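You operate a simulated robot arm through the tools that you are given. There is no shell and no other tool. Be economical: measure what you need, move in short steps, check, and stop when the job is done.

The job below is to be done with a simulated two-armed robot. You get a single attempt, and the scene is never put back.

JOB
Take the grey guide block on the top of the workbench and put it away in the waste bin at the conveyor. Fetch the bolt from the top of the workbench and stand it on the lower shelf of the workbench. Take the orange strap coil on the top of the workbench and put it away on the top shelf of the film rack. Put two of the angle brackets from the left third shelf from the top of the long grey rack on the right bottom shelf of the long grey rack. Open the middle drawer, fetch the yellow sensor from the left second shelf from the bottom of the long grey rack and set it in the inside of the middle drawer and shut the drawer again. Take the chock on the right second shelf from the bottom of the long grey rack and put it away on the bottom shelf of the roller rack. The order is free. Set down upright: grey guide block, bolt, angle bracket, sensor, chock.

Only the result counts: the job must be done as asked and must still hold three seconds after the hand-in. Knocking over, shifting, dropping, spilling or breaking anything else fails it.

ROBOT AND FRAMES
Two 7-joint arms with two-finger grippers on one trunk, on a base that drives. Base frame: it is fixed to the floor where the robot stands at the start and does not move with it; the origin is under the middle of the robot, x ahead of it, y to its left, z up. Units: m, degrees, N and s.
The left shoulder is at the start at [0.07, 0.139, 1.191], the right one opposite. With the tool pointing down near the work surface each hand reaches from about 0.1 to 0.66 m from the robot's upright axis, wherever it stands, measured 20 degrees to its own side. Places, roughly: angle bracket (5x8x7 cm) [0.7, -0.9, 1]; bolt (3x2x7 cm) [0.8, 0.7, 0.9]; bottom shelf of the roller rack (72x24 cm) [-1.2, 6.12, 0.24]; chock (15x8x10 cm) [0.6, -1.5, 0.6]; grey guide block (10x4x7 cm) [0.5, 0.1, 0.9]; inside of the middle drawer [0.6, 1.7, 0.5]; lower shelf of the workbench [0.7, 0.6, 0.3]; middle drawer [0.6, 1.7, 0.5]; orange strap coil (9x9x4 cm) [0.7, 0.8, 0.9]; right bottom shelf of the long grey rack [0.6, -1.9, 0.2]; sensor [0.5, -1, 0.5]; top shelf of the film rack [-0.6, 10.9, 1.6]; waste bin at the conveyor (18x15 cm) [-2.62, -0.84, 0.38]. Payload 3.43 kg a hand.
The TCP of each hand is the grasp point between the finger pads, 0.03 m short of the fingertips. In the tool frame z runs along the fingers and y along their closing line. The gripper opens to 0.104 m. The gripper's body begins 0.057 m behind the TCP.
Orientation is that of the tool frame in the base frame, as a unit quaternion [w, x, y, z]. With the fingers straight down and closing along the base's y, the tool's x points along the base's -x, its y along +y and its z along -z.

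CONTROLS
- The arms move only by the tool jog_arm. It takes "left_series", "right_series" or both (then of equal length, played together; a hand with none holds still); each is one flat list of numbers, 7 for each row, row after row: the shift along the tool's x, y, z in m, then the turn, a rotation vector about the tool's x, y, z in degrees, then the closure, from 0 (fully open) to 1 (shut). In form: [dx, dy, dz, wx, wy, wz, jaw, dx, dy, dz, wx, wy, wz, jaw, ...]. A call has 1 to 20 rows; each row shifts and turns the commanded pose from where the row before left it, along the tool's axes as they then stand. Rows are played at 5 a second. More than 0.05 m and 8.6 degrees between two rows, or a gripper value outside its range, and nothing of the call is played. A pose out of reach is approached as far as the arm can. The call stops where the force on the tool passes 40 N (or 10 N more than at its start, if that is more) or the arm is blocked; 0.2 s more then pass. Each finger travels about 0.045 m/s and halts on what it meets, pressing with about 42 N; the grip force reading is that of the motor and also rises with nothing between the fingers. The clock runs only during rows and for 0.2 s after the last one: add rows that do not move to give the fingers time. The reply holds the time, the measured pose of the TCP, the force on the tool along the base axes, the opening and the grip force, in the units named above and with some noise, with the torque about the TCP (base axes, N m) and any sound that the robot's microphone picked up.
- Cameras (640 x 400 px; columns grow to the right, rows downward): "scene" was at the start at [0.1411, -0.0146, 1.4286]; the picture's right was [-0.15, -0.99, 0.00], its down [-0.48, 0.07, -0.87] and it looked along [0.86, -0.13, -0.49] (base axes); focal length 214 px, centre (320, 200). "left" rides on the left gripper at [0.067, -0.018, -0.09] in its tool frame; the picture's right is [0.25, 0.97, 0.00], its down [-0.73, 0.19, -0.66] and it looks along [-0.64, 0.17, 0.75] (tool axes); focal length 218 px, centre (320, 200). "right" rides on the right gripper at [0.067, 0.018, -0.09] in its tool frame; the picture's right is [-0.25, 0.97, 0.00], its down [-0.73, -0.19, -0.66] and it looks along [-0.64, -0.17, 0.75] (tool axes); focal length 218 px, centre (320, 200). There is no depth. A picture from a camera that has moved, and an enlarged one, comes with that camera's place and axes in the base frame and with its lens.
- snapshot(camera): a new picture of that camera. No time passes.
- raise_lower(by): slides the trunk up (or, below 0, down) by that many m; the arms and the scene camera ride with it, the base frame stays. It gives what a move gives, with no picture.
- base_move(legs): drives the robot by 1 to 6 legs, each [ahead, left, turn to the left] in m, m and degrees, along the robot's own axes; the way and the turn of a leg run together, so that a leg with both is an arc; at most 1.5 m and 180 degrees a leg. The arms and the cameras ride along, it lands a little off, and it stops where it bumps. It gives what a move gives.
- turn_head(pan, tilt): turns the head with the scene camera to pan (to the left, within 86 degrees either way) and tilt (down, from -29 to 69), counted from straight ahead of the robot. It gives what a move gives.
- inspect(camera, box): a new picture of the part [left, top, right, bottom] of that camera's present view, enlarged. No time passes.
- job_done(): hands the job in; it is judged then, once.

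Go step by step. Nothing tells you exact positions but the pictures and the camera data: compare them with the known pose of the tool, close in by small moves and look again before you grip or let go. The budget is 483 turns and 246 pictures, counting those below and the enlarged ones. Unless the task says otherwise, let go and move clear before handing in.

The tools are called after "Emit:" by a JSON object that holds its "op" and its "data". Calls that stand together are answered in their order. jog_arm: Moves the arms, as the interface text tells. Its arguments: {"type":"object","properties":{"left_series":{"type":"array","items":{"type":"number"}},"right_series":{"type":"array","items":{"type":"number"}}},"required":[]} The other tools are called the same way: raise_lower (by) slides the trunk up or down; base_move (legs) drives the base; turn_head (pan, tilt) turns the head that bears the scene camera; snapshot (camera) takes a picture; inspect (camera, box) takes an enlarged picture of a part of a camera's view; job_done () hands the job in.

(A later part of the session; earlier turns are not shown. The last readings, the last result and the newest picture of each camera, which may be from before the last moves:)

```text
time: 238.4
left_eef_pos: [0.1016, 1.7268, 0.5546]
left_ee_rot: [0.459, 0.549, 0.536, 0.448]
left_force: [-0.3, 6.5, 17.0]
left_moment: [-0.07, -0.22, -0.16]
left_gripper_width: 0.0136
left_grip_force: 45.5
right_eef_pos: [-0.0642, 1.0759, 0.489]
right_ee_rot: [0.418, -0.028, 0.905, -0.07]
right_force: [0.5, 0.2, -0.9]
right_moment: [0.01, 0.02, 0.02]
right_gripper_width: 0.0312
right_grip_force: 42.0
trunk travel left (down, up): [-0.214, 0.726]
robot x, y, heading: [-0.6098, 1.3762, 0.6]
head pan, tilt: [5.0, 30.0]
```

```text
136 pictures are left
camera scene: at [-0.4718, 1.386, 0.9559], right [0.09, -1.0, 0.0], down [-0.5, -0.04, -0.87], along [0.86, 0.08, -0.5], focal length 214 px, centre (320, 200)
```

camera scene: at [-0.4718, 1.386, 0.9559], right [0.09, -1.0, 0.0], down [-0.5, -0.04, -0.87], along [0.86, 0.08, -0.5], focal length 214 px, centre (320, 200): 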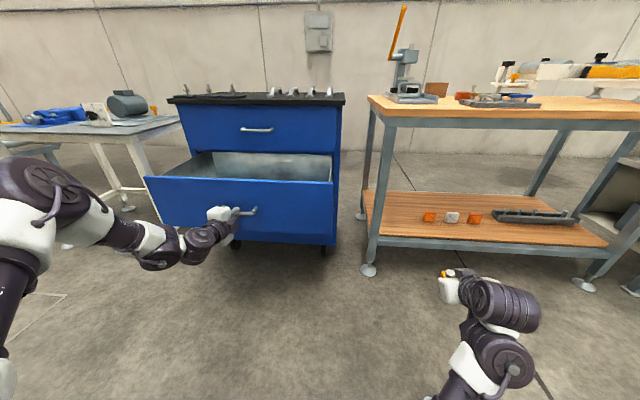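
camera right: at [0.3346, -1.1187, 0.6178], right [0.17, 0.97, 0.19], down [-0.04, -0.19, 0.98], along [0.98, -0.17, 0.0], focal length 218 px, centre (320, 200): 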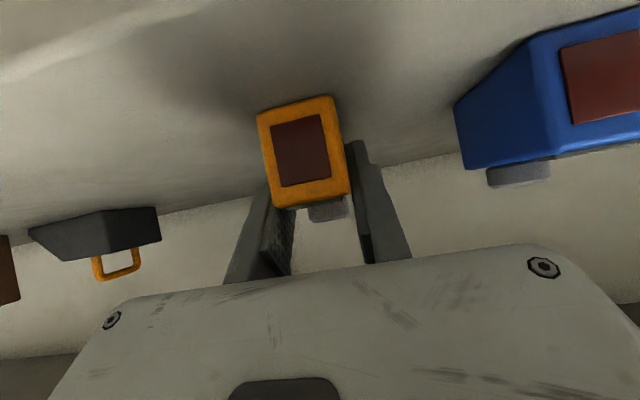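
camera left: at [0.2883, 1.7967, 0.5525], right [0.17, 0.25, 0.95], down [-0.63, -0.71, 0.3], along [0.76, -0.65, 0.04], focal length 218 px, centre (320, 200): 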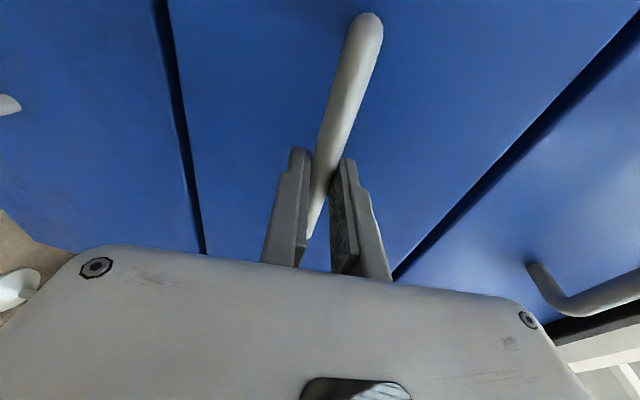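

Drawer open ~27 cm. Release the handle and back the hand off.

Emit:
{"op": "jog_arm", "data": {"left_series": [0, 0, 0, 0, 0, 0, 0.5, 0, 0, 0, 0, 0, 0, 0.3, 0, 0, 0, 0, 0, 0, 0.2, 0, 0, 0, 0, 0, 0, 0.2, 0, 0, 0, 0, 0, 0, 0.2, 0, 0, -0.03, 0, 0, 0, 0.2, 0, 0, -0.04, 0, 0, 0, 0.2, 0, 0, -0.04, 0, 0, 0, 0.2]}}

Emit:
{"op": "base_move", "data": {"legs": [[-0.2, 0, 0]]}}

Emit:
{"op": "jog_arm", "data": {"left_series": [0, 0, 0, 8, 0, 0, 0, 0, 0, 0, 8, 0, 0, 0, 0, 0, 0, 8, 0, 0, 0, 0, 0, 0, 8, 0, 0, 0, 0, 0, 0, 8, 0, 0, 0, 0, 0, 0, 8, 0, 0, 0, 0, 0, 0, 8, 0, 0, 0, 0, 0, 0, 8, 0, 0, 0, 0, 0, 0, 8, 0, 0, 0, 0, -0.04, 0, 0, 0, 0, 0, 0, -0.04, 0, 0, 0, 0, 0, 0, -0.04, 0, 0, 0, 0, 0, 0, -0.04, 0, 0, 0, 0, 0, 0, -0.04, 0, 0, 0, 0, 0]}}

Emit:
{"op": "snapshot", "data": {"camera": "scene"}}

```text
time: 240.2
left_eef_pos: [-0.0058, 1.727, 0.5741]
left_ee_rot: [0.46, 0.549, 0.537, 0.446]
left_force: [0.2, -0.1, 0.6]
left_moment: [-0.03, 0.02, 0.02]
left_gripper_width: 0.0831
left_grip_force: 0.0
right_eef_pos: [-0.0636, 1.0769, 0.4873]
right_ee_rot: [0.417, -0.028, 0.906, -0.069]
right_force: [-0.1, -0.1, -1.1]
right_moment: [-0.02, 0.03, 0.0]
right_gripper_width: 0.0309
right_grip_force: 42.1
trunk travel left (down, up): [-0.214, 0.726]
robot x, y, heading: [-0.6119, 1.3771, 0.1]
head pan, tilt: [5.0, 30.0]
```

```text
time: 241.8
left_eef_pos: [-0.2052, 1.7303, 0.5741]
left_ee_rot: [0.459, 0.547, 0.538, 0.448]
left_force: [0.4, 0.2, 0.0]
left_moment: [-0.03, 0.0, -0.03]
left_gripper_width: 0.0833
left_grip_force: 0.0
right_eef_pos: [-0.2599, 1.0783, 0.4869]
right_ee_rot: [0.416, -0.03, 0.906, -0.07]
right_force: [0.6, -0.3, -1.5]
right_moment: [0.02, -0.01, -0.04]
right_gripper_width: 0.0309
right_grip_force: 41.3
trunk travel left (down, up): [-0.214, 0.726]
robot x, y, heading: [-0.8057, 1.3767, 0.7]
head pan, tilt: [5.0, 30.0]
```

```text
time: 244.8
left_eef_pos: [-0.4042, 1.732, 0.5477]
left_ee_rot: [0.05, 0.712, 0.699, 0.046]
left_force: [-0.2, 0.1, 0.0]
left_moment: [0.03, 0.01, 0.01]
left_gripper_width: 0.1041
left_grip_force: 0.0
right_eef_pos: [-0.2613, 1.0791, 0.4888]
right_ee_rot: [0.417, -0.031, 0.906, -0.068]
right_force: [0.1, 0.5, -1.1]
right_moment: [-0.01, -0.01, 0.02]
right_gripper_width: 0.0311
right_grip_force: 41.5
trunk travel left (down, up): [-0.214, 0.726]
robot x, y, heading: [-0.8139, 1.3774, 0.3]
head pan, tilt: [5.0, 30.0]
```

```text
135 pictures are left
camera scene: at [-0.6669, 1.3861, 0.9554], right [0.09, -1.0, 0.0], down [-0.5, -0.05, -0.87], along [0.86, 0.08, -0.5], focal length 214 px, centre (320, 200)
```

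scene: 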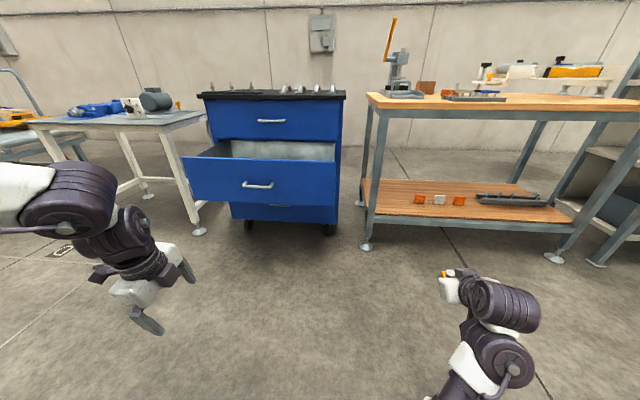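

Raise the trunk, extend the right hand forward and straighten its orientation to the grasped one.

Emit:
{"op": "raise_lower", "data": {"by": 0.33}}

Emit:
{"op": "jog_arm", "data": {"right_series": [-0.0257, 0, 0.0306, 0, 0, 0, 1, -0.0257, 0, 0.0306, 0, 0, 0, 1, -0.0257, 0, 0.0306, 0, 0, 0, 1, -0.0257, 0, 0.0306, 0, 0, 0, 1, 0, 0, 0, -2.65, -0.2, 3.45, 1, 0, 0, 0, -2.65, -0.2, 3.45, 1, 0, 0, 0, 0, 0, 0, 1]}}

Emit:
{"op": "base_move", "data": {"legs": [[0, 0.5, 0]]}}

Emit:
{"op": "snapshot", "data": {"camera": "scene"}}

```text
time: 248.0
left_eef_pos: [-0.4033, 1.7343, 0.8768]
left_ee_rot: [0.049, 0.712, 0.699, 0.046]
left_force: [0.0, 0.7, -0.1]
left_moment: [-0.03, -0.01, -0.02]
left_gripper_width: 0.1039
left_grip_force: 0.1
right_eef_pos: [-0.2594, 1.0784, 0.8176]
right_ee_rot: [0.416, -0.031, 0.906, -0.069]
right_force: [-0.3, 0.8, -1.1]
right_moment: [0.0, 0.01, -0.02]
right_gripper_width: 0.0312
right_grip_force: 41.6
trunk travel left (down, up): [-0.544, 0.396]
robot x, y, heading: [-0.8066, 1.3787, 0.2]
head pan, tilt: [5.0, 30.0]
```

```text
time: 249.6
left_eef_pos: [-0.4051, 1.7333, 0.8771]
left_ee_rot: [0.05, 0.712, 0.699, 0.047]
left_force: [0.2, -0.2, 0.0]
left_moment: [-0.02, -0.02, 0.0]
left_gripper_width: 0.1038
left_grip_force: 0.0
right_eef_pos: [-0.0993, 1.0784, 0.8155]
right_ee_rot: [0.421, 0.004, 0.907, -0.001]
right_force: [0.1, 0.4, -1.2]
right_moment: [0.0, -0.01, -0.02]
right_gripper_width: 0.0313
right_grip_force: 41.8
trunk travel left (down, up): [-0.544, 0.396]
robot x, y, heading: [-0.8096, 1.3757, 0.6]
head pan, tilt: [5.0, 30.0]
```

```text
time: 252.5
left_eef_pos: [-0.4068, 2.2251, 0.8775]
left_ee_rot: [0.05, 0.713, 0.698, 0.046]
left_force: [0.9, 0.4, -0.1]
left_moment: [-0.01, 0.0, 0.03]
left_gripper_width: 0.1041
left_grip_force: 0.2
right_eef_pos: [-0.1046, 1.5679, 0.8151]
right_ee_rot: [0.421, 0.006, 0.907, -0.002]
right_force: [-0.1, -0.7, -0.7]
right_moment: [0.02, 0.02, -0.01]
right_gripper_width: 0.031
right_grip_force: 41.8
trunk travel left (down, up): [-0.544, 0.396]
robot x, y, heading: [-0.8101, 1.868, 0.4]
head pan, tilt: [5.0, 30.0]
```

```text
134 pictures are left
camera scene: at [-0.6697, 1.878, 1.2854], right [0.09, -1.0, 0.0], down [-0.5, -0.05, -0.87], along [0.86, 0.08, -0.5], focal length 214 px, centre (320, 200)
```

scene: 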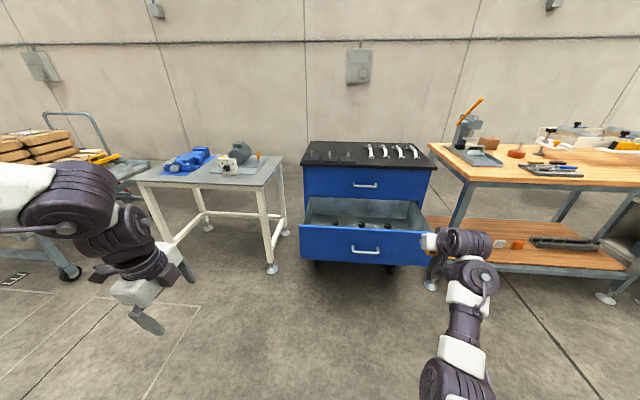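

There are small items in the drawer. Zoom in.

Emit:
{"op": "inspect", "data": {"camera": "scene", "box": [290, 170, 450, 280]}}

```text
3.64 times, centred on (370, 225) of scene
camera zoom: at [-0.6697, 1.878, 1.2854], right [0.09, -1.0, 0.0], down [-0.5, -0.05, -0.87], along [0.86, 0.08, -0.5], focal length 780 px, centre (138, 109)
```

zoom: 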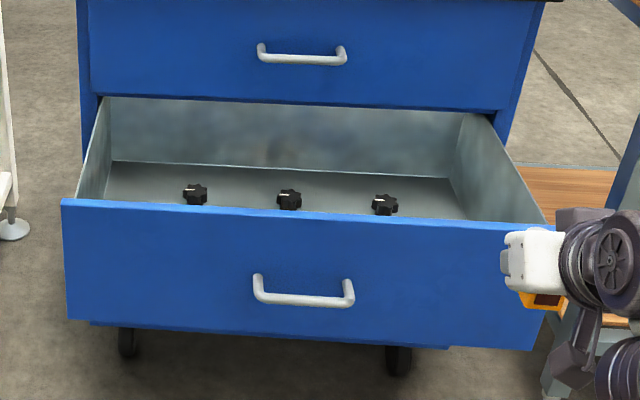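

The drawer floor is low behind a tall front panel, so the 50° grip can't be used there. I'll set the sensor on the bench's free front area and regrip it more vertically.

Emit:
{"op": "raise_lower", "data": {"by": 0.16}}

Emit:
{"op": "base_move", "data": {"legs": [[0, -1.32, 0], [0.45, 0, 0]]}}

Emit:
{"op": "turn_head", "data": {"pan": -5, "tilt": 40}}

Emit:
{"op": "snapshot", "data": {"camera": "scene"}}

```text
time: 254.3
left_eef_pos: [-0.4057, 2.2248, 1.0366]
left_ee_rot: [0.049, 0.713, 0.697, 0.045]
left_force: [0.1, 0.3, -0.9]
left_moment: [-0.01, 0.03, 0.02]
left_gripper_width: 0.104
left_grip_force: 0.1
right_eef_pos: [-0.1047, 1.5687, 0.9753]
right_ee_rot: [0.421, 0.005, 0.907, -0.001]
right_force: [0.3, 0.1, -0.5]
right_moment: [-0.02, 0.0, 0.0]
right_gripper_width: 0.0308
right_grip_force: 42.0
trunk travel left (down, up): [-0.704, 0.236]
robot x, y, heading: [-0.8119, 1.8697, 0.3]
head pan, tilt: [5.0, 30.0]
```

```text
time: 263.4
left_eef_pos: [0.0498, 0.8713, 1.0363]
left_ee_rot: [0.05, 0.717, 0.693, 0.046]
left_force: [0.7, -0.4, 0.0]
left_moment: [0.03, -0.01, 0.01]
left_gripper_width: 0.1044
left_grip_force: 0.2
right_eef_pos: [0.347, 0.2111, 0.9761]
right_ee_rot: [0.421, 0.012, 0.907, -0.005]
right_force: [-0.1, 0.0, -0.9]
right_moment: [0.0, 0.0, 0.0]
right_gripper_width: 0.0311
right_grip_force: 41.9
trunk travel left (down, up): [-0.704, 0.236]
robot x, y, heading: [-0.3547, 0.5184, -0.2]
head pan, tilt: [5.0, 30.0]
```

```text
time: 264.1
left_eef_pos: [0.0527, 0.8716, 1.0362]
left_ee_rot: [0.05, 0.718, 0.693, 0.046]
left_force: [0.5, 0.0, 0.1]
left_moment: [0.0, -0.01, -0.01]
left_gripper_width: 0.1042
left_grip_force: 0.0
right_eef_pos: [0.3461, 0.2115, 0.975]
right_ee_rot: [0.421, 0.012, 0.907, -0.005]
right_force: [0.0, 0.0, -1.1]
right_moment: [-0.01, -0.01, -0.02]
right_gripper_width: 0.0312
right_grip_force: 41.9
trunk travel left (down, up): [-0.704, 0.236]
robot x, y, heading: [-0.3557, 0.522, -0.4]
head pan, tilt: [-5.0, 40.0]
```

```text
132 pictures are left
camera scene: at [-0.2205, 0.512, 1.43], right [-0.09, -1.0, 0.0], down [-0.64, 0.06, -0.77], along [0.76, -0.07, -0.64], focal length 214 px, centre (320, 200)
```

scene: 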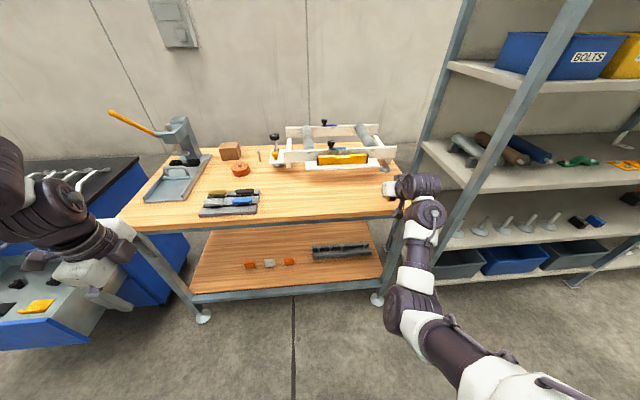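

Move over the free front area of the bench and lower.

Emit:
{"op": "base_move", "data": {"legs": [[0.12, 0.04, 0]]}}

Emit:
{"op": "jog_arm", "data": {"right_series": [0.0268, 0, 0.0225, 0, 0, 0, 1, 0.0153, 0, 0.0129, 0, 0, 0, 1, 0, 0, 0, 0, 0, 0, 1]}}

Emit:
{"op": "snapshot", "data": {"camera": "right"}}

```text
time: 265.4
left_eef_pos: [0.1678, 0.912, 1.0366]
left_ee_rot: [0.049, 0.716, 0.694, 0.047]
left_force: [0.5, -0.7, 0.5]
left_moment: [-0.01, 0.0, 0.02]
left_gripper_width: 0.1041
left_grip_force: 0.1
right_eef_pos: [0.4648, 0.2529, 0.9763]
right_ee_rot: [0.422, 0.009, 0.907, -0.004]
right_force: [0.4, 0.1, -0.6]
right_moment: [-0.02, 0.0, 0.0]
right_gripper_width: 0.031
right_grip_force: 42.2
trunk travel left (down, up): [-0.704, 0.236]
robot x, y, heading: [-0.2436, 0.5613, -0.1]
head pan, tilt: [-5.0, 40.0]
```

```text
time: 266.2
left_eef_pos: [0.1675, 0.9128, 1.0374]
left_ee_rot: [0.05, 0.717, 0.694, 0.045]
left_force: [-0.1, 0.6, 0.6]
left_moment: [0.01, -0.03, 0.0]
left_gripper_width: 0.1038
left_grip_force: 0.0
right_eef_pos: [0.4662, 0.2529, 0.9187]
right_ee_rot: [0.42, 0.009, 0.907, -0.003]
right_force: [-0.1, -0.6, 0.3]
right_moment: [-0.01, 0.01, -0.04]
right_gripper_width: 0.031
right_grip_force: 41.6
trunk travel left (down, up): [-0.704, 0.236]
robot x, y, heading: [-0.2386, 0.5597, -0.2]
head pan, tilt: [-5.0, 40.0]
```

```text
131 pictures are left
camera right: at [0.354, 0.2736, 0.9241], right [0.18, 0.96, 0.19], down [-0.03, -0.19, 0.98], along [0.98, -0.19, 0.0], focal length 218 px, centre (320, 200)
```

right: 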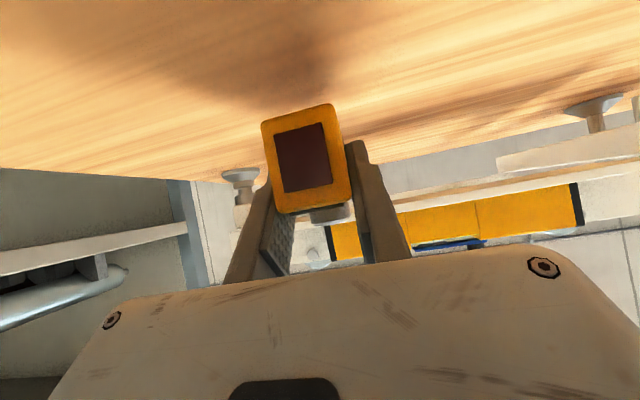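

Emit:
{"op": "jog_arm", "data": {"right_series": [0.0092, 0, 0.0077, 0, 0, 0, 1, 0.0031, 0, 0.0026, 0, 0, 0, 1, 0.0015, 0, 0.0013, 0, 0, 0, 1, 0, 0, 0, 0, 0, 0, 1]}}

```text
time: 267.2
left_eef_pos: [0.167, 0.9119, 1.0371]
left_ee_rot: [0.048, 0.716, 0.695, 0.045]
left_force: [0.1, 0.2, -0.9]
left_moment: [-0.01, -0.01, -0.02]
left_gripper_width: 0.1039
left_grip_force: 0.1
right_eef_pos: [0.466, 0.2532, 0.9013]
right_ee_rot: [0.421, 0.009, 0.907, -0.004]
right_force: [0.2, 0.2, -0.9]
right_moment: [0.0, 0.02, 0.02]
right_gripper_width: 0.031
right_grip_force: 42.2
trunk travel left (down, up): [-0.704, 0.236]
robot x, y, heading: [-0.2406, 0.5591, 0.0]
head pan, tilt: [-5.0, 40.0]
```

Emit:
{"op": "jog_arm", "data": {"right_series": [0.0015, 0, 0.0013, 0, 0, 0, 1, 0.0012, 0, 0.001, 0, 0, 0, 1, 0.0008, 0, 0.0006, 0, 0, 0, 1, 0, 0, 0, 0, 0, 0, 1]}}

```text
time: 268.2
left_eef_pos: [0.1685, 0.9127, 1.0376]
left_ee_rot: [0.05, 0.716, 0.694, 0.045]
left_force: [0.0, -0.7, -0.3]
left_moment: [0.0, 0.02, 0.0]
left_gripper_width: 0.1042
left_grip_force: 0.0
right_eef_pos: [0.4654, 0.253, 0.8974]
right_ee_rot: [0.421, 0.009, 0.907, -0.003]
right_force: [0.0, 0.3, -0.4]
right_moment: [0.0, 0.0, 0.0]
right_gripper_width: 0.0309
right_grip_force: 41.6
trunk travel left (down, up): [-0.704, 0.236]
robot x, y, heading: [-0.2387, 0.5602, -0.3]
head pan, tilt: [-5.0, 40.0]
```

Emit:
{"op": "jog_arm", "data": {"right_series": [0.0015, 0, 0.0013, 0, 0, 0, 1, 0.0012, 0, 0.001, 0, 0, 0, 1, 0.0012, 0, 0.001, 0, 0, 0, 1, 0, 0, 0, 0, 0, 0, 1]}}

```text
time: 269.2
left_eef_pos: [0.1677, 0.9127, 1.0373]
left_ee_rot: [0.049, 0.717, 0.694, 0.045]
left_force: [0.1, 0.8, -0.7]
left_moment: [-0.05, 0.02, 0.0]
left_gripper_width: 0.104
left_grip_force: 0.0
right_eef_pos: [0.4654, 0.2528, 0.8932]
right_ee_rot: [0.421, 0.009, 0.907, -0.003]
right_force: [0.7, 0.7, -0.8]
right_moment: [-0.04, 0.0, 0.02]
right_gripper_width: 0.0313
right_grip_force: 42.2
trunk travel left (down, up): [-0.704, 0.236]
robot x, y, heading: [-0.2422, 0.5607, -0.2]
head pan, tilt: [-5.0, 40.0]
```

Emit:
{"op": "jog_arm", "data": {"right_series": [0.0015, 0, 0.0013, 0, 0, 0, 1, 0.0015, 0, 0.0013, 0, 0, 0, 1, 0, 0, 0, 0, 0, 0, 1, 0, 0, 0, 0, 0, 0, 1]}}

Emit:
{"op": "snapshot", "data": {"camera": "right"}}

```text
time: 270.2
left_eef_pos: [0.1666, 0.9138, 1.0383]
left_ee_rot: [0.049, 0.716, 0.695, 0.046]
left_force: [-0.7, -0.4, 0.1]
left_moment: [0.0, -0.03, 0.02]
left_gripper_width: 0.1041
left_grip_force: 0.1
right_eef_pos: [0.4633, 0.2532, 0.8915]
right_ee_rot: [0.422, 0.01, 0.906, -0.004]
right_force: [5.0, -1.6, 13.3]
right_moment: [0.03, 0.22, -0.01]
right_gripper_width: 0.0312
right_grip_force: 41.9
trunk travel left (down, up): [-0.704, 0.236]
robot x, y, heading: [-0.2385, 0.5584, -0.3]
head pan, tilt: [-5.0, 40.0]
```

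```text
130 pictures are left
camera right: at [0.3528, 0.2731, 0.8952], right [0.18, 0.96, 0.19], down [-0.04, -0.19, 0.98], along [0.98, -0.19, 0.0], focal length 218 px, centre (320, 200)
```

right: 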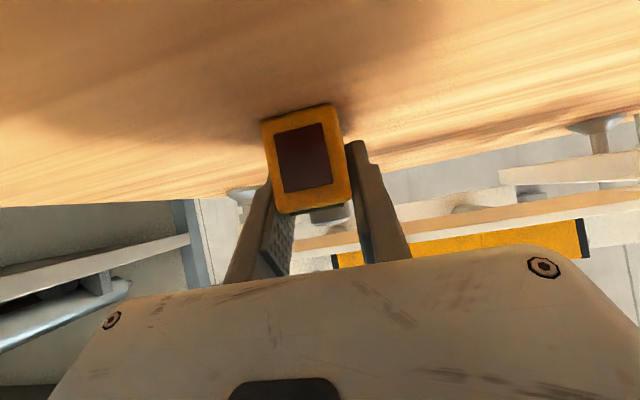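

Resting on the bench. Open, rotate the hand in place to ~12° pitch, and view.

Emit:
{"op": "jog_arm", "data": {"right_series": [0, 0, 0, 0, 0, 0, 0.5, 0, 0, 0, 0, 0, 0, 0.4, 0, 0, 0, 0, 0, 0, 0.35, 0, 0, 0, 0, 0, 0, 0.35, -0.0046, 0, -0.0039, 0, 0, 0, 0.35, 0, 0, 0, 0, 7.6, 0, 0.35, 0, 0, 0, 0, 7.6, 0, 0.35, 0, 0, 0, 0, 7.6, 0, 0.35, 0, 0, 0, 0, 7.6, 0, 0.35, 0, 0, 0, 0, 7.6, 0, 0.35, 0, 0, 0, 0, 0, 0, 0.35]}}

Emit:
{"op": "snapshot", "data": {"camera": "right"}}

Emit:
{"op": "inspect", "data": {"camera": "scene", "box": [340, 140, 460, 240]}}

```text
time: 272.6
left_eef_pos: [0.1687, 0.9133, 1.0367]
left_ee_rot: [0.05, 0.716, 0.695, 0.046]
left_force: [-0.2, 0.3, -0.5]
left_moment: [0.01, 0.0, 0.02]
left_gripper_width: 0.1037
left_grip_force: 0.0
right_eef_pos: [0.4644, 0.2526, 0.895]
right_ee_rot: [0.102, 0.01, 0.995, -0.001]
right_force: [-0.2, 0.7, 0.0]
right_moment: [0.01, 0.01, 0.01]
right_gripper_width: 0.0675
right_grip_force: 0.0
trunk travel left (down, up): [-0.704, 0.236]
robot x, y, heading: [-0.2421, 0.5617, -0.1]
head pan, tilt: [-5.0, 40.0]
```

```text
129 pictures are left
camera right: at [0.3806, 0.272, 0.9677], right [0.27, 0.96, 0.05], down [0.58, -0.2, 0.79], along [0.77, -0.18, -0.61], focal length 218 px, centre (320, 200)
```

right: 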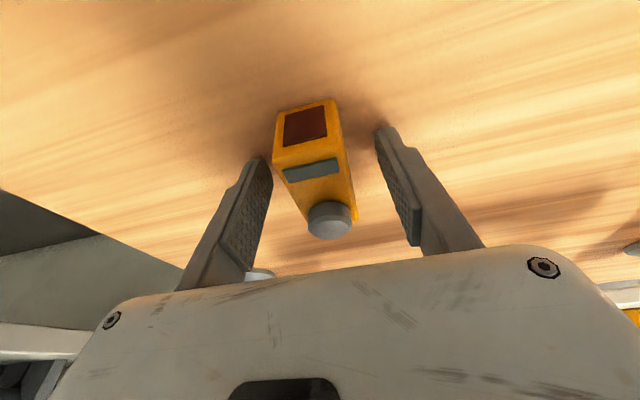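

```text
4.00 times, centred on (400, 190) of scene
camera zoom: at [-0.1042, 0.5517, 1.4301], right [-0.09, -1.0, 0.0], down [-0.64, 0.06, -0.77], along [0.76, -0.07, -0.64], focal length 858 px, centre (0, 240)
```

zoom: 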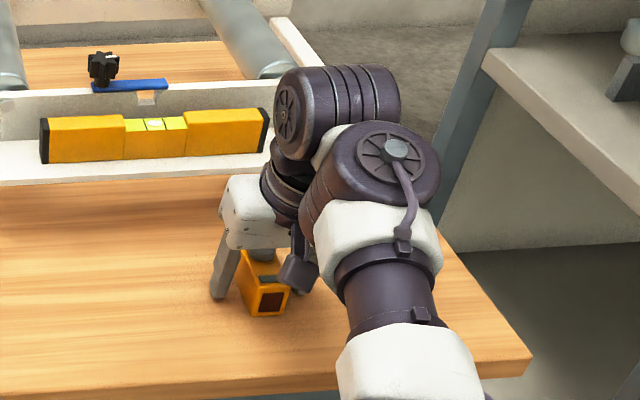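

Now grip it again in the near-vertical pose and lift.

Emit:
{"op": "jog_arm", "data": {"right_series": [0, 0, 0, 0, 0, 0, 0.6, 0, 0, 0, 0, 0, 0, 1, 0, 0, 0, 0, 0, 0, 1, 0, 0, 0, 0, 0, 0, 1, 0, 0, 0, 0, 0, 0, 1, 0, 0, -0.04, 0, 0, 0, 1, 0, 0, -0.04, 0, 0, 0, 1]}}

Emit:
{"op": "snapshot", "data": {"camera": "right"}}

```text
time: 274.2
left_eef_pos: [0.1671, 0.9132, 1.0378]
left_ee_rot: [0.05, 0.717, 0.694, 0.046]
left_force: [-0.1, 0.3, 0.2]
left_moment: [0.02, -0.02, 0.0]
left_gripper_width: 0.1042
left_grip_force: 0.0
right_eef_pos: [0.4488, 0.2539, 0.9718]
right_ee_rot: [0.102, 0.01, 0.995, 0.0]
right_force: [0.0, -0.5, -0.5]
right_moment: [0.01, 0.02, -0.01]
right_gripper_width: 0.031
right_grip_force: 42.5
trunk travel left (down, up): [-0.704, 0.236]
robot x, y, heading: [-0.2374, 0.5554, -0.3]
head pan, tilt: [-5.0, 40.0]
```

```text
127 pictures are left
camera right: at [0.3645, 0.2736, 1.0443], right [0.27, 0.96, 0.05], down [0.58, -0.2, 0.79], along [0.77, -0.18, -0.61], focal length 218 px, centre (320, 200)
```

right: 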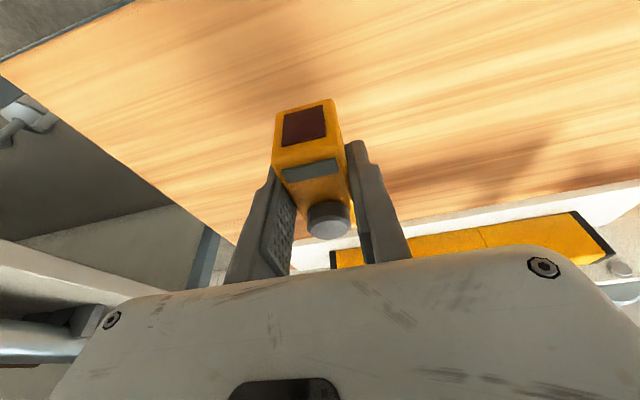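

Held upright. Return to the drawer and look inside from above.

Emit:
{"op": "base_move", "data": {"legs": [[-0.45, 0, 0], [0, 1.4, 0]]}}

Emit:
{"op": "raise_lower", "data": {"by": 0.2}}

Emit:
{"op": "turn_head", "data": {"pan": -10, "tilt": 45}}

Emit:
{"op": "base_move", "data": {"legs": [[0.2, 0, 0]]}}

Emit:
{"op": "snapshot", "data": {"camera": "scene"}}

```text
time: 283.3
left_eef_pos: [-0.2625, 2.2838, 1.0362]
left_ee_rot: [0.05, 0.719, 0.692, 0.046]
left_force: [-0.9, 0.3, -0.2]
left_moment: [0.04, 0.0, -0.03]
left_gripper_width: 0.104
left_grip_force: 0.0
right_eef_pos: [0.0125, 1.6216, 0.972]
right_ee_rot: [0.103, 0.016, 0.995, -0.001]
right_force: [0.6, -0.2, -1.1]
right_moment: [0.0, 0.0, -0.02]
right_gripper_width: 0.031
right_grip_force: 41.9
trunk travel left (down, up): [-0.704, 0.236]
robot x, y, heading: [-0.6715, 1.9342, -0.6]
head pan, tilt: [-5.0, 40.0]
```

```text
time: 285.5
left_eef_pos: [-0.2626, 2.2834, 1.2378]
left_ee_rot: [0.05, 0.719, 0.692, 0.046]
left_force: [0.4, 0.0, 0.0]
left_moment: [0.01, -0.01, 0.01]
left_gripper_width: 0.1039
left_grip_force: 0.1
right_eef_pos: [0.0122, 1.6211, 1.1712]
right_ee_rot: [0.103, 0.015, 0.995, -0.001]
right_force: [0.3, -0.7, 0.0]
right_moment: [0.01, -0.03, 0.01]
right_gripper_width: 0.0307
right_grip_force: 42.2
trunk travel left (down, up): [-0.904, 0.036]
robot x, y, heading: [-0.6726, 1.9314, -0.5]
head pan, tilt: [-5.0, 40.0]
```

```text
time: 286.2
left_eef_pos: [-0.2625, 2.2826, 1.2367]
left_ee_rot: [0.049, 0.719, 0.692, 0.045]
left_force: [0.3, 0.4, -0.3]
left_moment: [-0.01, -0.04, 0.01]
left_gripper_width: 0.1039
left_grip_force: 0.2
right_eef_pos: [0.0123, 1.6224, 1.1725]
right_ee_rot: [0.103, 0.015, 0.995, -0.001]
right_force: [0.3, 0.1, -0.9]
right_moment: [0.0, -0.01, 0.0]
right_gripper_width: 0.031
right_grip_force: 42.0
trunk travel left (down, up): [-0.904, 0.036]
robot x, y, heading: [-0.676, 1.9358, -1.0]
head pan, tilt: [-10.0, 45.0]
```

```text
time: 287.8
left_eef_pos: [-0.0658, 2.282, 1.239]
left_ee_rot: [0.05, 0.719, 0.691, 0.046]
left_force: [-0.3, -0.2, -0.5]
left_moment: [-0.01, -0.05, -0.01]
left_gripper_width: 0.1041
left_grip_force: 0.0
right_eef_pos: [0.2105, 1.6211, 1.1733]
right_ee_rot: [0.105, 0.013, 0.994, 0.0]
right_force: [0.0, 0.7, -1.6]
right_moment: [-0.01, -0.02, 0.04]
right_gripper_width: 0.0309
right_grip_force: 41.9
trunk travel left (down, up): [-0.904, 0.036]
robot x, y, heading: [-0.473, 1.9326, -0.7]
head pan, tilt: [-10.0, 45.0]
```

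```text
126 pictures are left
camera scene: at [-0.3458, 1.9168, 1.6233], right [-0.18, -0.98, 0.0], down [-0.69, 0.13, -0.71], along [0.7, -0.13, -0.7], focal length 214 px, centre (320, 200)
```

scene: 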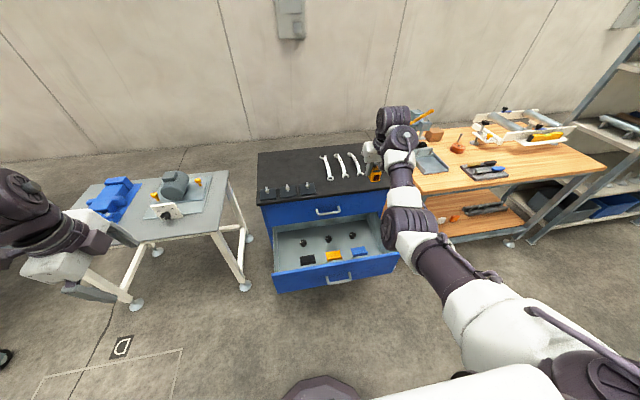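

Emit:
{"op": "inspect", "data": {"camera": "scene", "box": [255, 190, 415, 300]}}

Emit:
{"op": "snapshot", "data": {"camera": "right"}}

```text
3.64 times, centred on (335, 245) of scene
camera zoom: at [-0.3458, 1.9168, 1.6233], right [-0.18, -0.98, 0.0], down [-0.69, 0.13, -0.71], along [0.7, -0.13, -0.7], focal length 780 px, centre (266, 36)
```

zoom: 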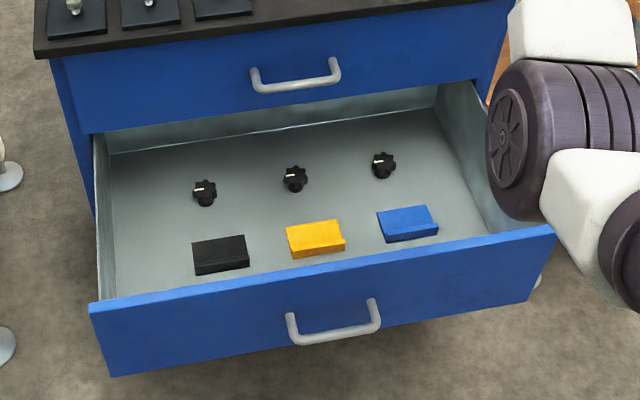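

```text
124 pictures are left
camera right: at [0.1271, 1.6414, 1.2462], right [0.27, 0.96, 0.05], down [0.57, -0.21, 0.79], along [0.77, -0.19, -0.61], focal length 218 px, centre (320, 200)
```

right: 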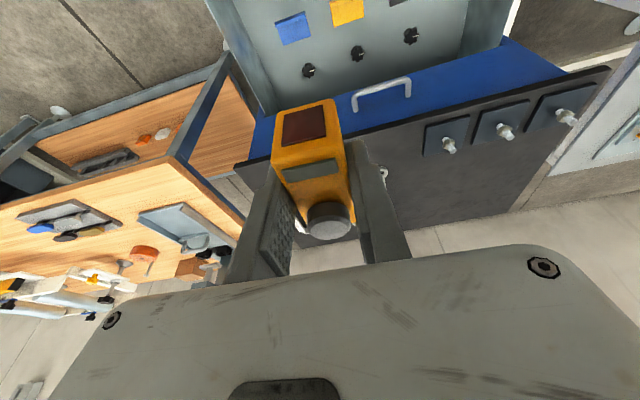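

Free spot: left part of the drawer (y≈1.97, x≈0.33), floor ≈0.475. To keep the forearm above the front panel I lower the hand relative to the trunk first, here in the air.

Emit:
{"op": "base_move", "data": {"legs": [[-0.2, 0.34, 1]]}}

Emit:
{"op": "jog_arm", "data": {"right_series": [0.0083, 0, 0.039, 0, 0, 0, 1, 0.0083, 0, 0.039, 0, 0, 0, 1, 0.0083, 0, 0.039, 0, 0, 0, 1, 0.0083, 0, 0.039, 0, 0, 0, 1, 0, 0, 0, 0, 0, 0, 1]}}

Emit:
{"op": "snapshot", "data": {"camera": "scene"}}

```text
time: 290.2
left_eef_pos: [-0.2653, 2.6217, 1.2369]
left_ee_rot: [0.049, 0.714, 0.697, 0.046]
left_force: [0.2, -0.1, 0.2]
left_moment: [0.01, 0.0, -0.01]
left_gripper_width: 0.104
left_grip_force: 0.0
right_eef_pos: [0.0205, 1.9644, 1.1704]
right_ee_rot: [0.102, 0.006, 0.995, 0.002]
right_force: [-0.4, -0.6, 0.0]
right_moment: [-0.01, 0.01, 0.0]
right_gripper_width: 0.031
right_grip_force: 42.0
trunk travel left (down, up): [-0.904, 0.036]
robot x, y, heading: [-0.67, 2.2702, 0.3]
head pan, tilt: [-10.0, 45.0]
```

```text
time: 291.4
left_eef_pos: [-0.2669, 2.6235, 1.2369]
left_ee_rot: [0.048, 0.714, 0.697, 0.046]
left_force: [-0.5, -0.4, 0.1]
left_moment: [-0.05, 0.01, -0.02]
left_gripper_width: 0.1042
left_grip_force: 0.0
right_eef_pos: [0.0191, 1.9651, 1.0118]
right_ee_rot: [0.102, 0.007, 0.995, 0.0]
right_force: [-0.1, 0.6, -0.5]
right_moment: [-0.02, -0.04, 0.03]
right_gripper_width: 0.0309
right_grip_force: 42.0
trunk travel left (down, up): [-0.904, 0.036]
robot x, y, heading: [-0.6702, 2.2682, 0.5]
head pan, tilt: [-10.0, 45.0]
```

```text
123 pictures are left
camera scene: at [-0.5397, 2.2538, 1.6227], right [-0.17, -0.99, 0.0], down [-0.7, 0.12, -0.71], along [0.7, -0.12, -0.71], focal length 214 px, centre (320, 200)
```

scene: 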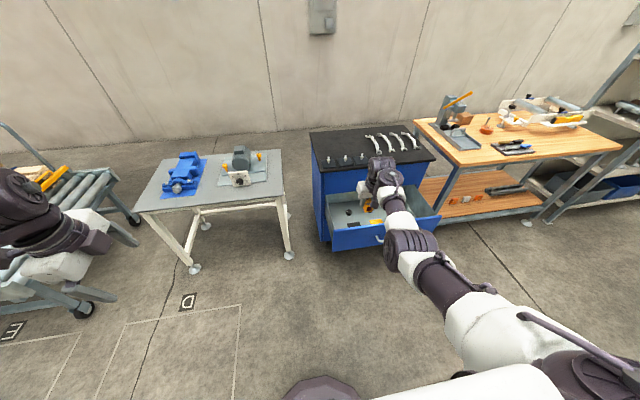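

Now lower to z≈0.745, drive in over the drawer, and look.

Emit:
{"op": "raise_lower", "data": {"by": -0.265}}

Emit:
{"op": "base_move", "data": {"legs": [[0.31, 0.01, 0]]}}

Emit:
{"op": "snapshot", "data": {"camera": "right"}}

Emit:
{"op": "snapshot", "data": {"camera": "scene"}}

```text
time: 294.1
left_eef_pos: [-0.2663, 2.6237, 0.973]
left_ee_rot: [0.05, 0.714, 0.697, 0.046]
left_force: [0.6, -0.7, 0.5]
left_moment: [0.0, 0.0, -0.01]
left_gripper_width: 0.104
left_grip_force: 0.1
right_eef_pos: [0.0194, 1.9649, 0.7479]
right_ee_rot: [0.103, 0.007, 0.995, 0.0]
right_force: [0.2, -0.4, -0.7]
right_moment: [0.02, -0.01, 0.0]
right_gripper_width: 0.0311
right_grip_force: 42.2
trunk travel left (down, up): [-0.639, 0.301]
robot x, y, heading: [-0.674, 2.2675, 0.3]
head pan, tilt: [-10.0, 45.0]
```

```text
time: 296.2
left_eef_pos: [0.0452, 2.6344, 0.9708]
left_ee_rot: [0.049, 0.714, 0.697, 0.045]
left_force: [-0.2, 0.1, 0.5]
left_moment: [0.02, -0.02, 0.0]
left_gripper_width: 0.1037
left_grip_force: 0.1
right_eef_pos: [0.3293, 1.9761, 0.7482]
right_ee_rot: [0.103, 0.008, 0.995, 0.001]
right_force: [0.5, -0.1, -0.7]
right_moment: [0.0, -0.01, 0.04]
right_gripper_width: 0.0307
right_grip_force: 42.1
trunk travel left (down, up): [-0.639, 0.301]
robot x, y, heading: [-0.3595, 2.2789, 0.2]
head pan, tilt: [-10.0, 45.0]
```

```text
122 pictures are left
camera right: at [0.2455, 1.9941, 0.82], right [0.26, 0.96, 0.05], down [0.58, -0.2, 0.79], along [0.77, -0.18, -0.61], focal length 218 px, centre (320, 200)
```

right: 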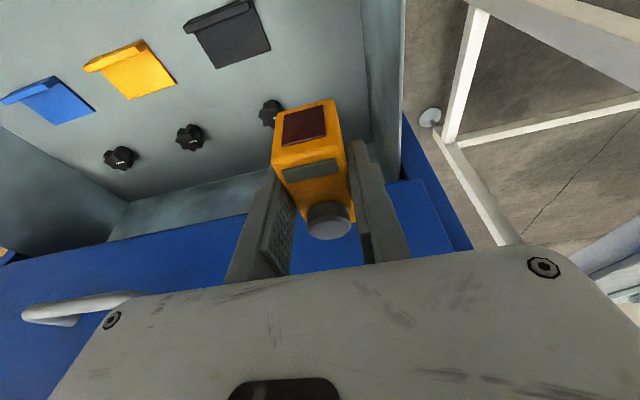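

```text
121 pictures are left
camera scene: at [-0.2298, 2.2652, 1.3578], right [-0.17, -0.99, 0.0], down [-0.7, 0.12, -0.71], along [0.7, -0.12, -0.71], focal length 214 px, centre (320, 200)
```

scene: 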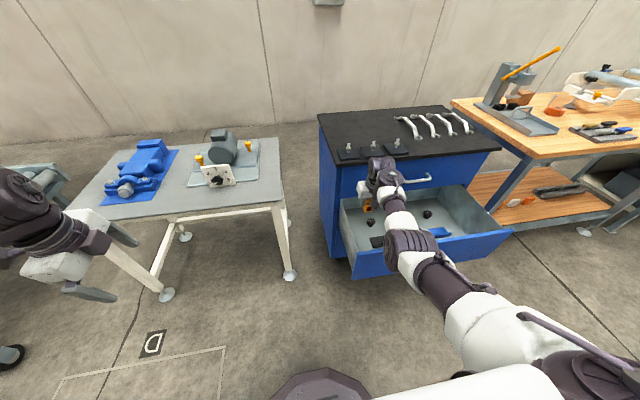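

Free strip y 1.92–2.03. Shift 1.5 cm right and lower into the drawer.

Emit:
{"op": "jog_arm", "data": {"right_series": [0, -0.015, 0, 0, 0, 0, 1, 0, 0, 0, 0, 0, 0, 1]}}

Emit:
{"op": "raise_lower", "data": {"by": -0.13}}

Emit:
{"op": "snapshot", "data": {"camera": "right"}}

Emit:
{"op": "inspect", "data": {"camera": "scene", "box": [300, 80, 520, 280]}}

```text
time: 296.8
left_eef_pos: [0.0453, 2.6349, 0.9717]
left_ee_rot: [0.049, 0.715, 0.696, 0.046]
left_force: [-0.2, 0.0, 0.0]
left_moment: [0.01, 0.0, 0.0]
left_gripper_width: 0.1042
left_grip_force: 0.1
right_eef_pos: [0.3281, 1.9612, 0.7461]
right_ee_rot: [0.103, 0.008, 0.995, -0.001]
right_force: [-0.7, 0.3, -1.0]
right_moment: [0.01, 0.03, 0.01]
right_gripper_width: 0.0311
right_grip_force: 42.0
trunk travel left (down, up): [-0.639, 0.301]
robot x, y, heading: [-0.3629, 2.2787, 0.2]
head pan, tilt: [-10.0, 45.0]
```

```text
time: 298.4
left_eef_pos: [0.0448, 2.6344, 0.8421]
left_ee_rot: [0.049, 0.714, 0.697, 0.046]
left_force: [0.3, 0.2, 0.5]
left_moment: [-0.01, -0.01, 0.03]
left_gripper_width: 0.1041
left_grip_force: 0.0
right_eef_pos: [0.3294, 1.9619, 0.6167]
right_ee_rot: [0.103, 0.008, 0.995, 0.0]
right_force: [0.9, 0.3, -0.4]
right_moment: [-0.02, -0.01, 0.0]
right_gripper_width: 0.0308
right_grip_force: 41.7
trunk travel left (down, up): [-0.509, 0.431]
robot x, y, heading: [-0.3615, 2.278, 0.1]
head pan, tilt: [-10.0, 45.0]
```

```text
120 pictures are left
camera right: at [0.2446, 1.98, 0.6893], right [0.26, 0.96, 0.05], down [0.58, -0.2, 0.79], along [0.77, -0.18, -0.61], focal length 218 px, centre (320, 200)
```

right: 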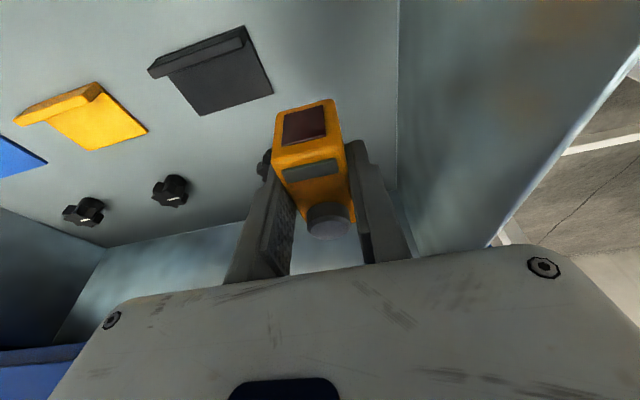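

```text
2.00 times, centred on (410, 180) of scene
camera zoom: at [-0.23, 2.2651, 1.2278], right [-0.17, -0.99, 0.0], down [-0.7, 0.12, -0.71], along [0.7, -0.12, -0.71], focal length 429 px, centre (140, 240)
```

zoom: 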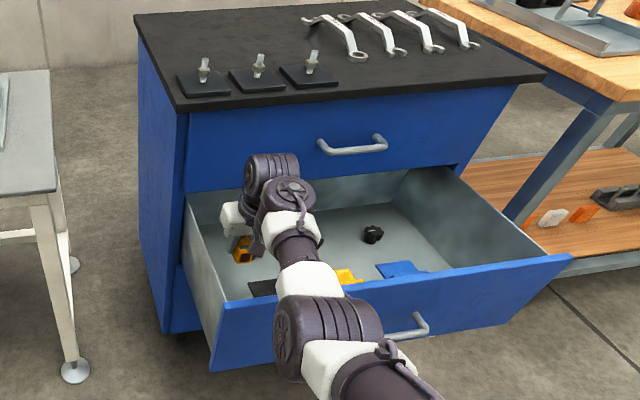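

I need to check forearm clearance over the drawer's front panel; the left wrist camera looks that way.

Emit:
{"op": "snapshot", "data": {"camera": "left"}}

```text
118 pictures are left
camera left: at [0.0173, 2.7024, 0.9295], right [0.96, 0.23, 0.13], down [0.08, -0.73, 0.68], along [0.25, -0.64, -0.72], focal length 218 px, centre (320, 200)
```

left: 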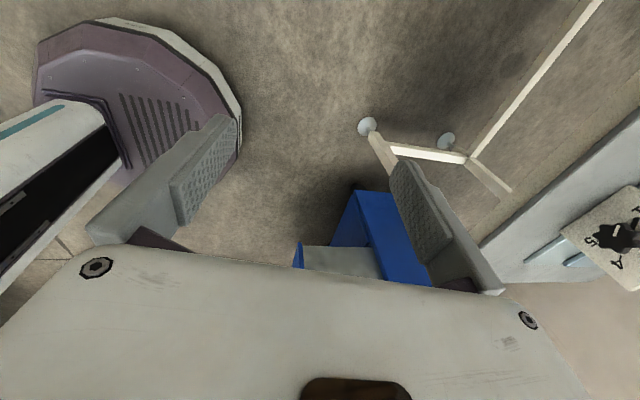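

Emit:
{"op": "jog_arm", "data": {"left_series": [0, 0, 0, 0, -8.5, 0, 0, 0, 0, 0, 0, -8.5, 0, 0, 0, 0, 0, 0, -8.5, 0, 0, 0, 0, 0, 0, -8.5, 0, 0, 0, 0, 0, 0, -8.5, 0, 0]}}

Emit:
{"op": "snapshot", "data": {"camera": "left"}}

```text
time: 299.6
left_eef_pos: [0.0455, 2.6343, 0.8416]
left_ee_rot: [0.3, 0.682, 0.631, -0.218]
left_force: [0.8, -1.0, -0.6]
left_moment: [-0.01, -0.04, -0.02]
left_gripper_width: 0.1039
left_grip_force: 0.0
right_eef_pos: [0.3303, 1.9611, 0.6172]
right_ee_rot: [0.104, 0.008, 0.995, -0.001]
right_force: [0.0, 0.0, -0.8]
right_moment: [-0.01, 0.0, 0.0]
right_gripper_width: 0.0308
right_grip_force: 42.3
trunk travel left (down, up): [-0.509, 0.431]
robot x, y, heading: [-0.361, 2.276, 0.1]
head pan, tilt: [-10.0, 45.0]
```

```text
117 pictures are left
camera left: at [0.028, 2.7458, 0.8603], right [0.99, 0.16, -0.04], down [0.05, -0.09, 0.99], along [0.16, -0.98, -0.1], focal length 218 px, centre (320, 200)
```

left: 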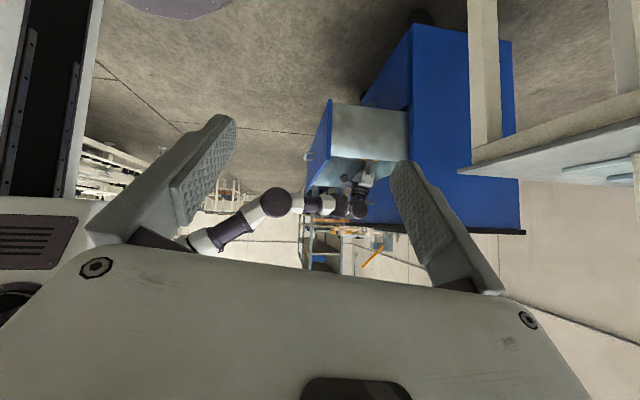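

Excellent side view (upside-down). Zoom on the arm and panel.

Emit:
{"op": "inspect", "data": {"camera": "left", "box": [230, 90, 420, 250]}}

```text
2.50 times, centred on (325, 170) of left
camera zoom: at [0.028, 2.7458, 0.8603], right [0.99, 0.16, -0.04], down [0.05, -0.09, 0.99], along [0.16, -0.98, -0.1], focal length 546 px, centre (308, 275)
```

zoom: 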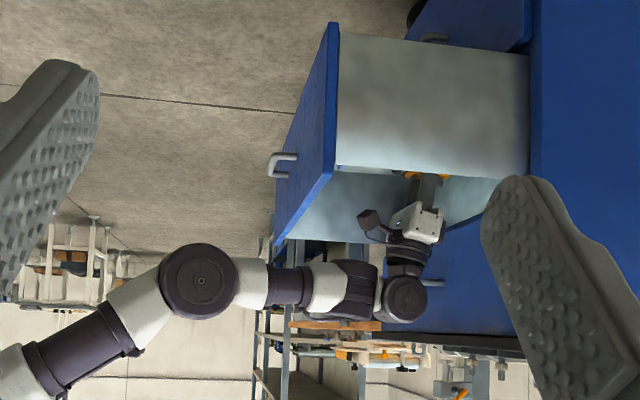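

Forearm clearance over the panel is ~11 cm now; descending by arm jog keeps the elbow up. Go down 8 cm.

Emit:
{"op": "jog_arm", "data": {"right_series": [0.0042, 0, 0.0196, 0, 0, 0, 1, 0.0042, 0, 0.0196, 0, 0, 0, 1, 0.0042, 0, 0.0196, 0, 0, 0, 1, 0.0042, 0, 0.0196, 0, 0, 0, 1, 0, 0, 0, 0, 0, 0, 1]}}

Emit:
{"op": "inspect", "data": {"camera": "left", "box": [230, 90, 420, 250]}}

Emit:
{"op": "snapshot", "data": {"camera": "right"}}

```text
time: 300.8
left_eef_pos: [0.0444, 2.6334, 0.8418]
left_ee_rot: [0.299, 0.682, 0.631, -0.217]
left_force: [-0.1, 0.1, -0.7]
left_moment: [-0.01, 0.02, 0.0]
left_gripper_width: 0.1039
left_grip_force: 0.0
right_eef_pos: [0.3278, 1.9619, 0.5364]
right_ee_rot: [0.103, 0.008, 0.995, -0.001]
right_force: [-0.1, -0.1, -0.7]
right_moment: [0.01, -0.03, 0.03]
right_gripper_width: 0.0307
right_grip_force: 42.5
trunk travel left (down, up): [-0.509, 0.431]
robot x, y, heading: [-0.3589, 2.2809, -0.2]
head pan, tilt: [-10.0, 45.0]
```

```text
2.50 times, centred on (325, 170) of left
camera zoom: at [0.0277, 2.7451, 0.8609], right [0.99, 0.16, -0.04], down [0.05, -0.09, 0.99], along [0.16, -0.98, -0.1], focal length 546 px, centre (308, 275)
```

zoom: 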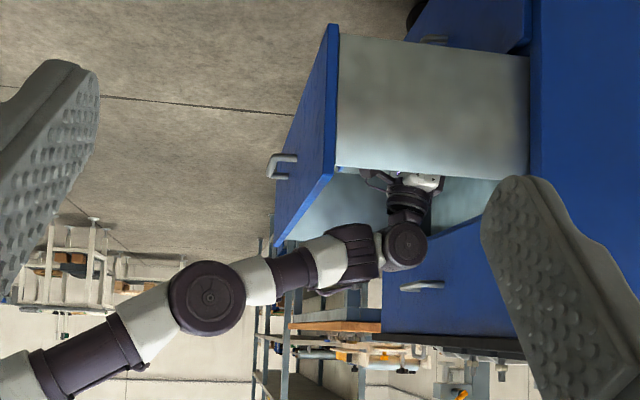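

```text
114 pictures are left
camera right: at [0.2433, 1.9803, 0.6088], right [0.26, 0.96, 0.05], down [0.58, -0.2, 0.79], along [0.77, -0.18, -0.61], focal length 218 px, centre (320, 200)
```

right: 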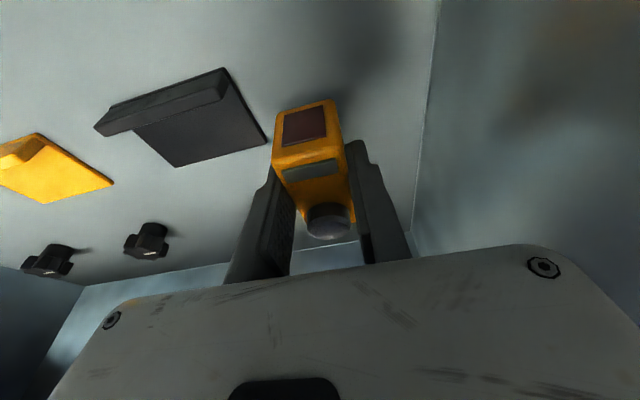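

Plenty of clearance. Continue down gently.

Emit:
{"op": "jog_arm", "data": {"right_series": [0.0021, 0, 0.0098, 0, 0, 0, 1, 0.001, 0, 0.0049, 0, 0, 0, 1, 0.0006, 0, 0.0029, 0, 0, 0, 1, 0.0006, 0, 0.0029, 0, 0, 0, 1, 0, 0, 0, 0, 0, 0, 1]}}

```text
time: 302.0
left_eef_pos: [0.0438, 2.6332, 0.8424]
left_ee_rot: [0.299, 0.683, 0.631, -0.216]
left_force: [0.4, -0.9, -0.6]
left_moment: [-0.01, 0.0, -0.01]
left_gripper_width: 0.104
left_grip_force: 0.0
right_eef_pos: [0.3258, 1.9619, 0.5193]
right_ee_rot: [0.103, 0.008, 0.995, -0.001]
right_force: [-0.2, -0.1, -1.3]
right_moment: [0.02, -0.03, 0.01]
right_gripper_width: 0.031
right_grip_force: 41.5
right hand out of reach, approached as far as the arm can: row 3
trunk travel left (down, up): [-0.509, 0.431]
robot x, y, heading: [-0.3643, 2.2796, -0.2]
head pan, tilt: [-10.0, 45.0]
```

Arm at its reach; continue with the trunk in small steps.

Emit:
{"op": "raise_lower", "data": {"by": -0.008}}

Emit:
{"op": "raise_lower", "data": {"by": -0.004}}

Emit:
{"op": "inspect", "data": {"camera": "right", "box": [200, 60, 440, 210]}}

```text
time: 302.6
left_eef_pos: [0.0448, 2.6339, 0.8338]
left_ee_rot: [0.298, 0.683, 0.631, -0.216]
left_force: [-0.3, -0.6, -0.2]
left_moment: [-0.01, 0.01, 0.0]
left_gripper_width: 0.1039
left_grip_force: 0.0
right_eef_pos: [0.3238, 1.9619, 0.5116]
right_ee_rot: [0.104, 0.008, 0.995, -0.001]
right_force: [-0.2, 1.0, 0.5]
right_moment: [0.02, 0.02, -0.04]
right_gripper_width: 0.0311
right_grip_force: 41.9
trunk travel left (down, up): [-0.501, 0.439]
robot x, y, heading: [-0.3578, 2.2802, -0.0]
head pan, tilt: [-10.0, 45.0]
```

```text
time: 303.1
left_eef_pos: [0.0441, 2.6332, 0.8305]
left_ee_rot: [0.298, 0.683, 0.631, -0.217]
left_force: [-0.1, 0.6, 0.1]
left_moment: [0.02, 0.04, 0.0]
left_gripper_width: 0.1041
left_grip_force: 0.1
right_eef_pos: [0.325, 1.9617, 0.5085]
right_ee_rot: [0.104, 0.007, 0.995, -0.001]
right_force: [-0.7, 0.1, -1.0]
right_moment: [-0.03, -0.01, 0.02]
right_gripper_width: 0.0308
right_grip_force: 42.4
trunk travel left (down, up): [-0.497, 0.443]
robot x, y, heading: [-0.3606, 2.2842, -0.1]
head pan, tilt: [-10.0, 45.0]
```

```text
2.67 times, centred on (320, 135) of right
camera zoom: at [0.2408, 1.9804, 0.5801], right [0.26, 0.96, 0.05], down [0.57, -0.2, 0.79], along [0.78, -0.18, -0.61], focal length 582 px, centre (320, 373)
```

zoom: 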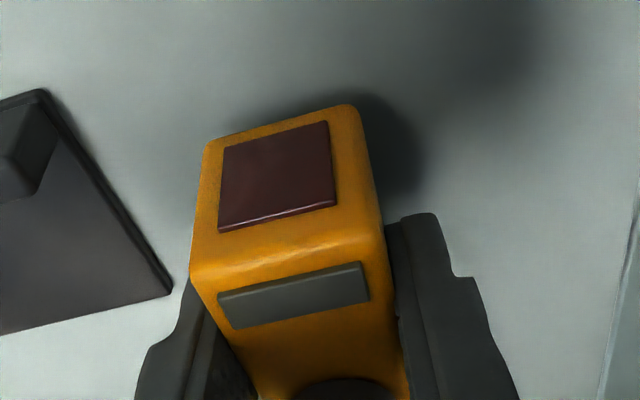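

Emit:
{"op": "raise_lower", "data": {"by": -0.006}}

Emit:
{"op": "raise_lower", "data": {"by": -0.004}}

```text
time: 303.7
left_eef_pos: [0.0451, 2.6333, 0.8243]
left_ee_rot: [0.299, 0.683, 0.631, -0.216]
left_force: [-0.6, -0.7, 0.1]
left_moment: [0.0, -0.03, 0.0]
left_gripper_width: 0.104
left_grip_force: 0.1
right_eef_pos: [0.3254, 1.96, 0.5016]
right_ee_rot: [0.104, 0.008, 0.995, 0.0]
right_force: [-0.6, -0.8, -0.7]
right_moment: [0.01, 0.01, 0.01]
right_gripper_width: 0.0311
right_grip_force: 42.4
trunk travel left (down, up): [-0.491, 0.449]
robot x, y, heading: [-0.3619, 2.2856, 0.0]
head pan, tilt: [-10.0, 45.0]
```

```text
time: 304.2
left_eef_pos: [0.0451, 2.6349, 0.8201]
left_ee_rot: [0.298, 0.683, 0.631, -0.216]
left_force: [-0.2, -0.4, 0.8]
left_moment: [-0.01, -0.02, 0.02]
left_gripper_width: 0.104
left_grip_force: 0.1
right_eef_pos: [0.3245, 1.9604, 0.4978]
right_ee_rot: [0.103, 0.008, 0.995, -0.001]
right_force: [0.3, 0.2, -1.3]
right_moment: [0.01, 0.01, -0.04]
right_gripper_width: 0.031
right_grip_force: 42.1
trunk travel left (down, up): [-0.487, 0.453]
robot x, y, heading: [-0.3609, 2.2834, 0.1]
head pan, tilt: [-10.0, 45.0]
```

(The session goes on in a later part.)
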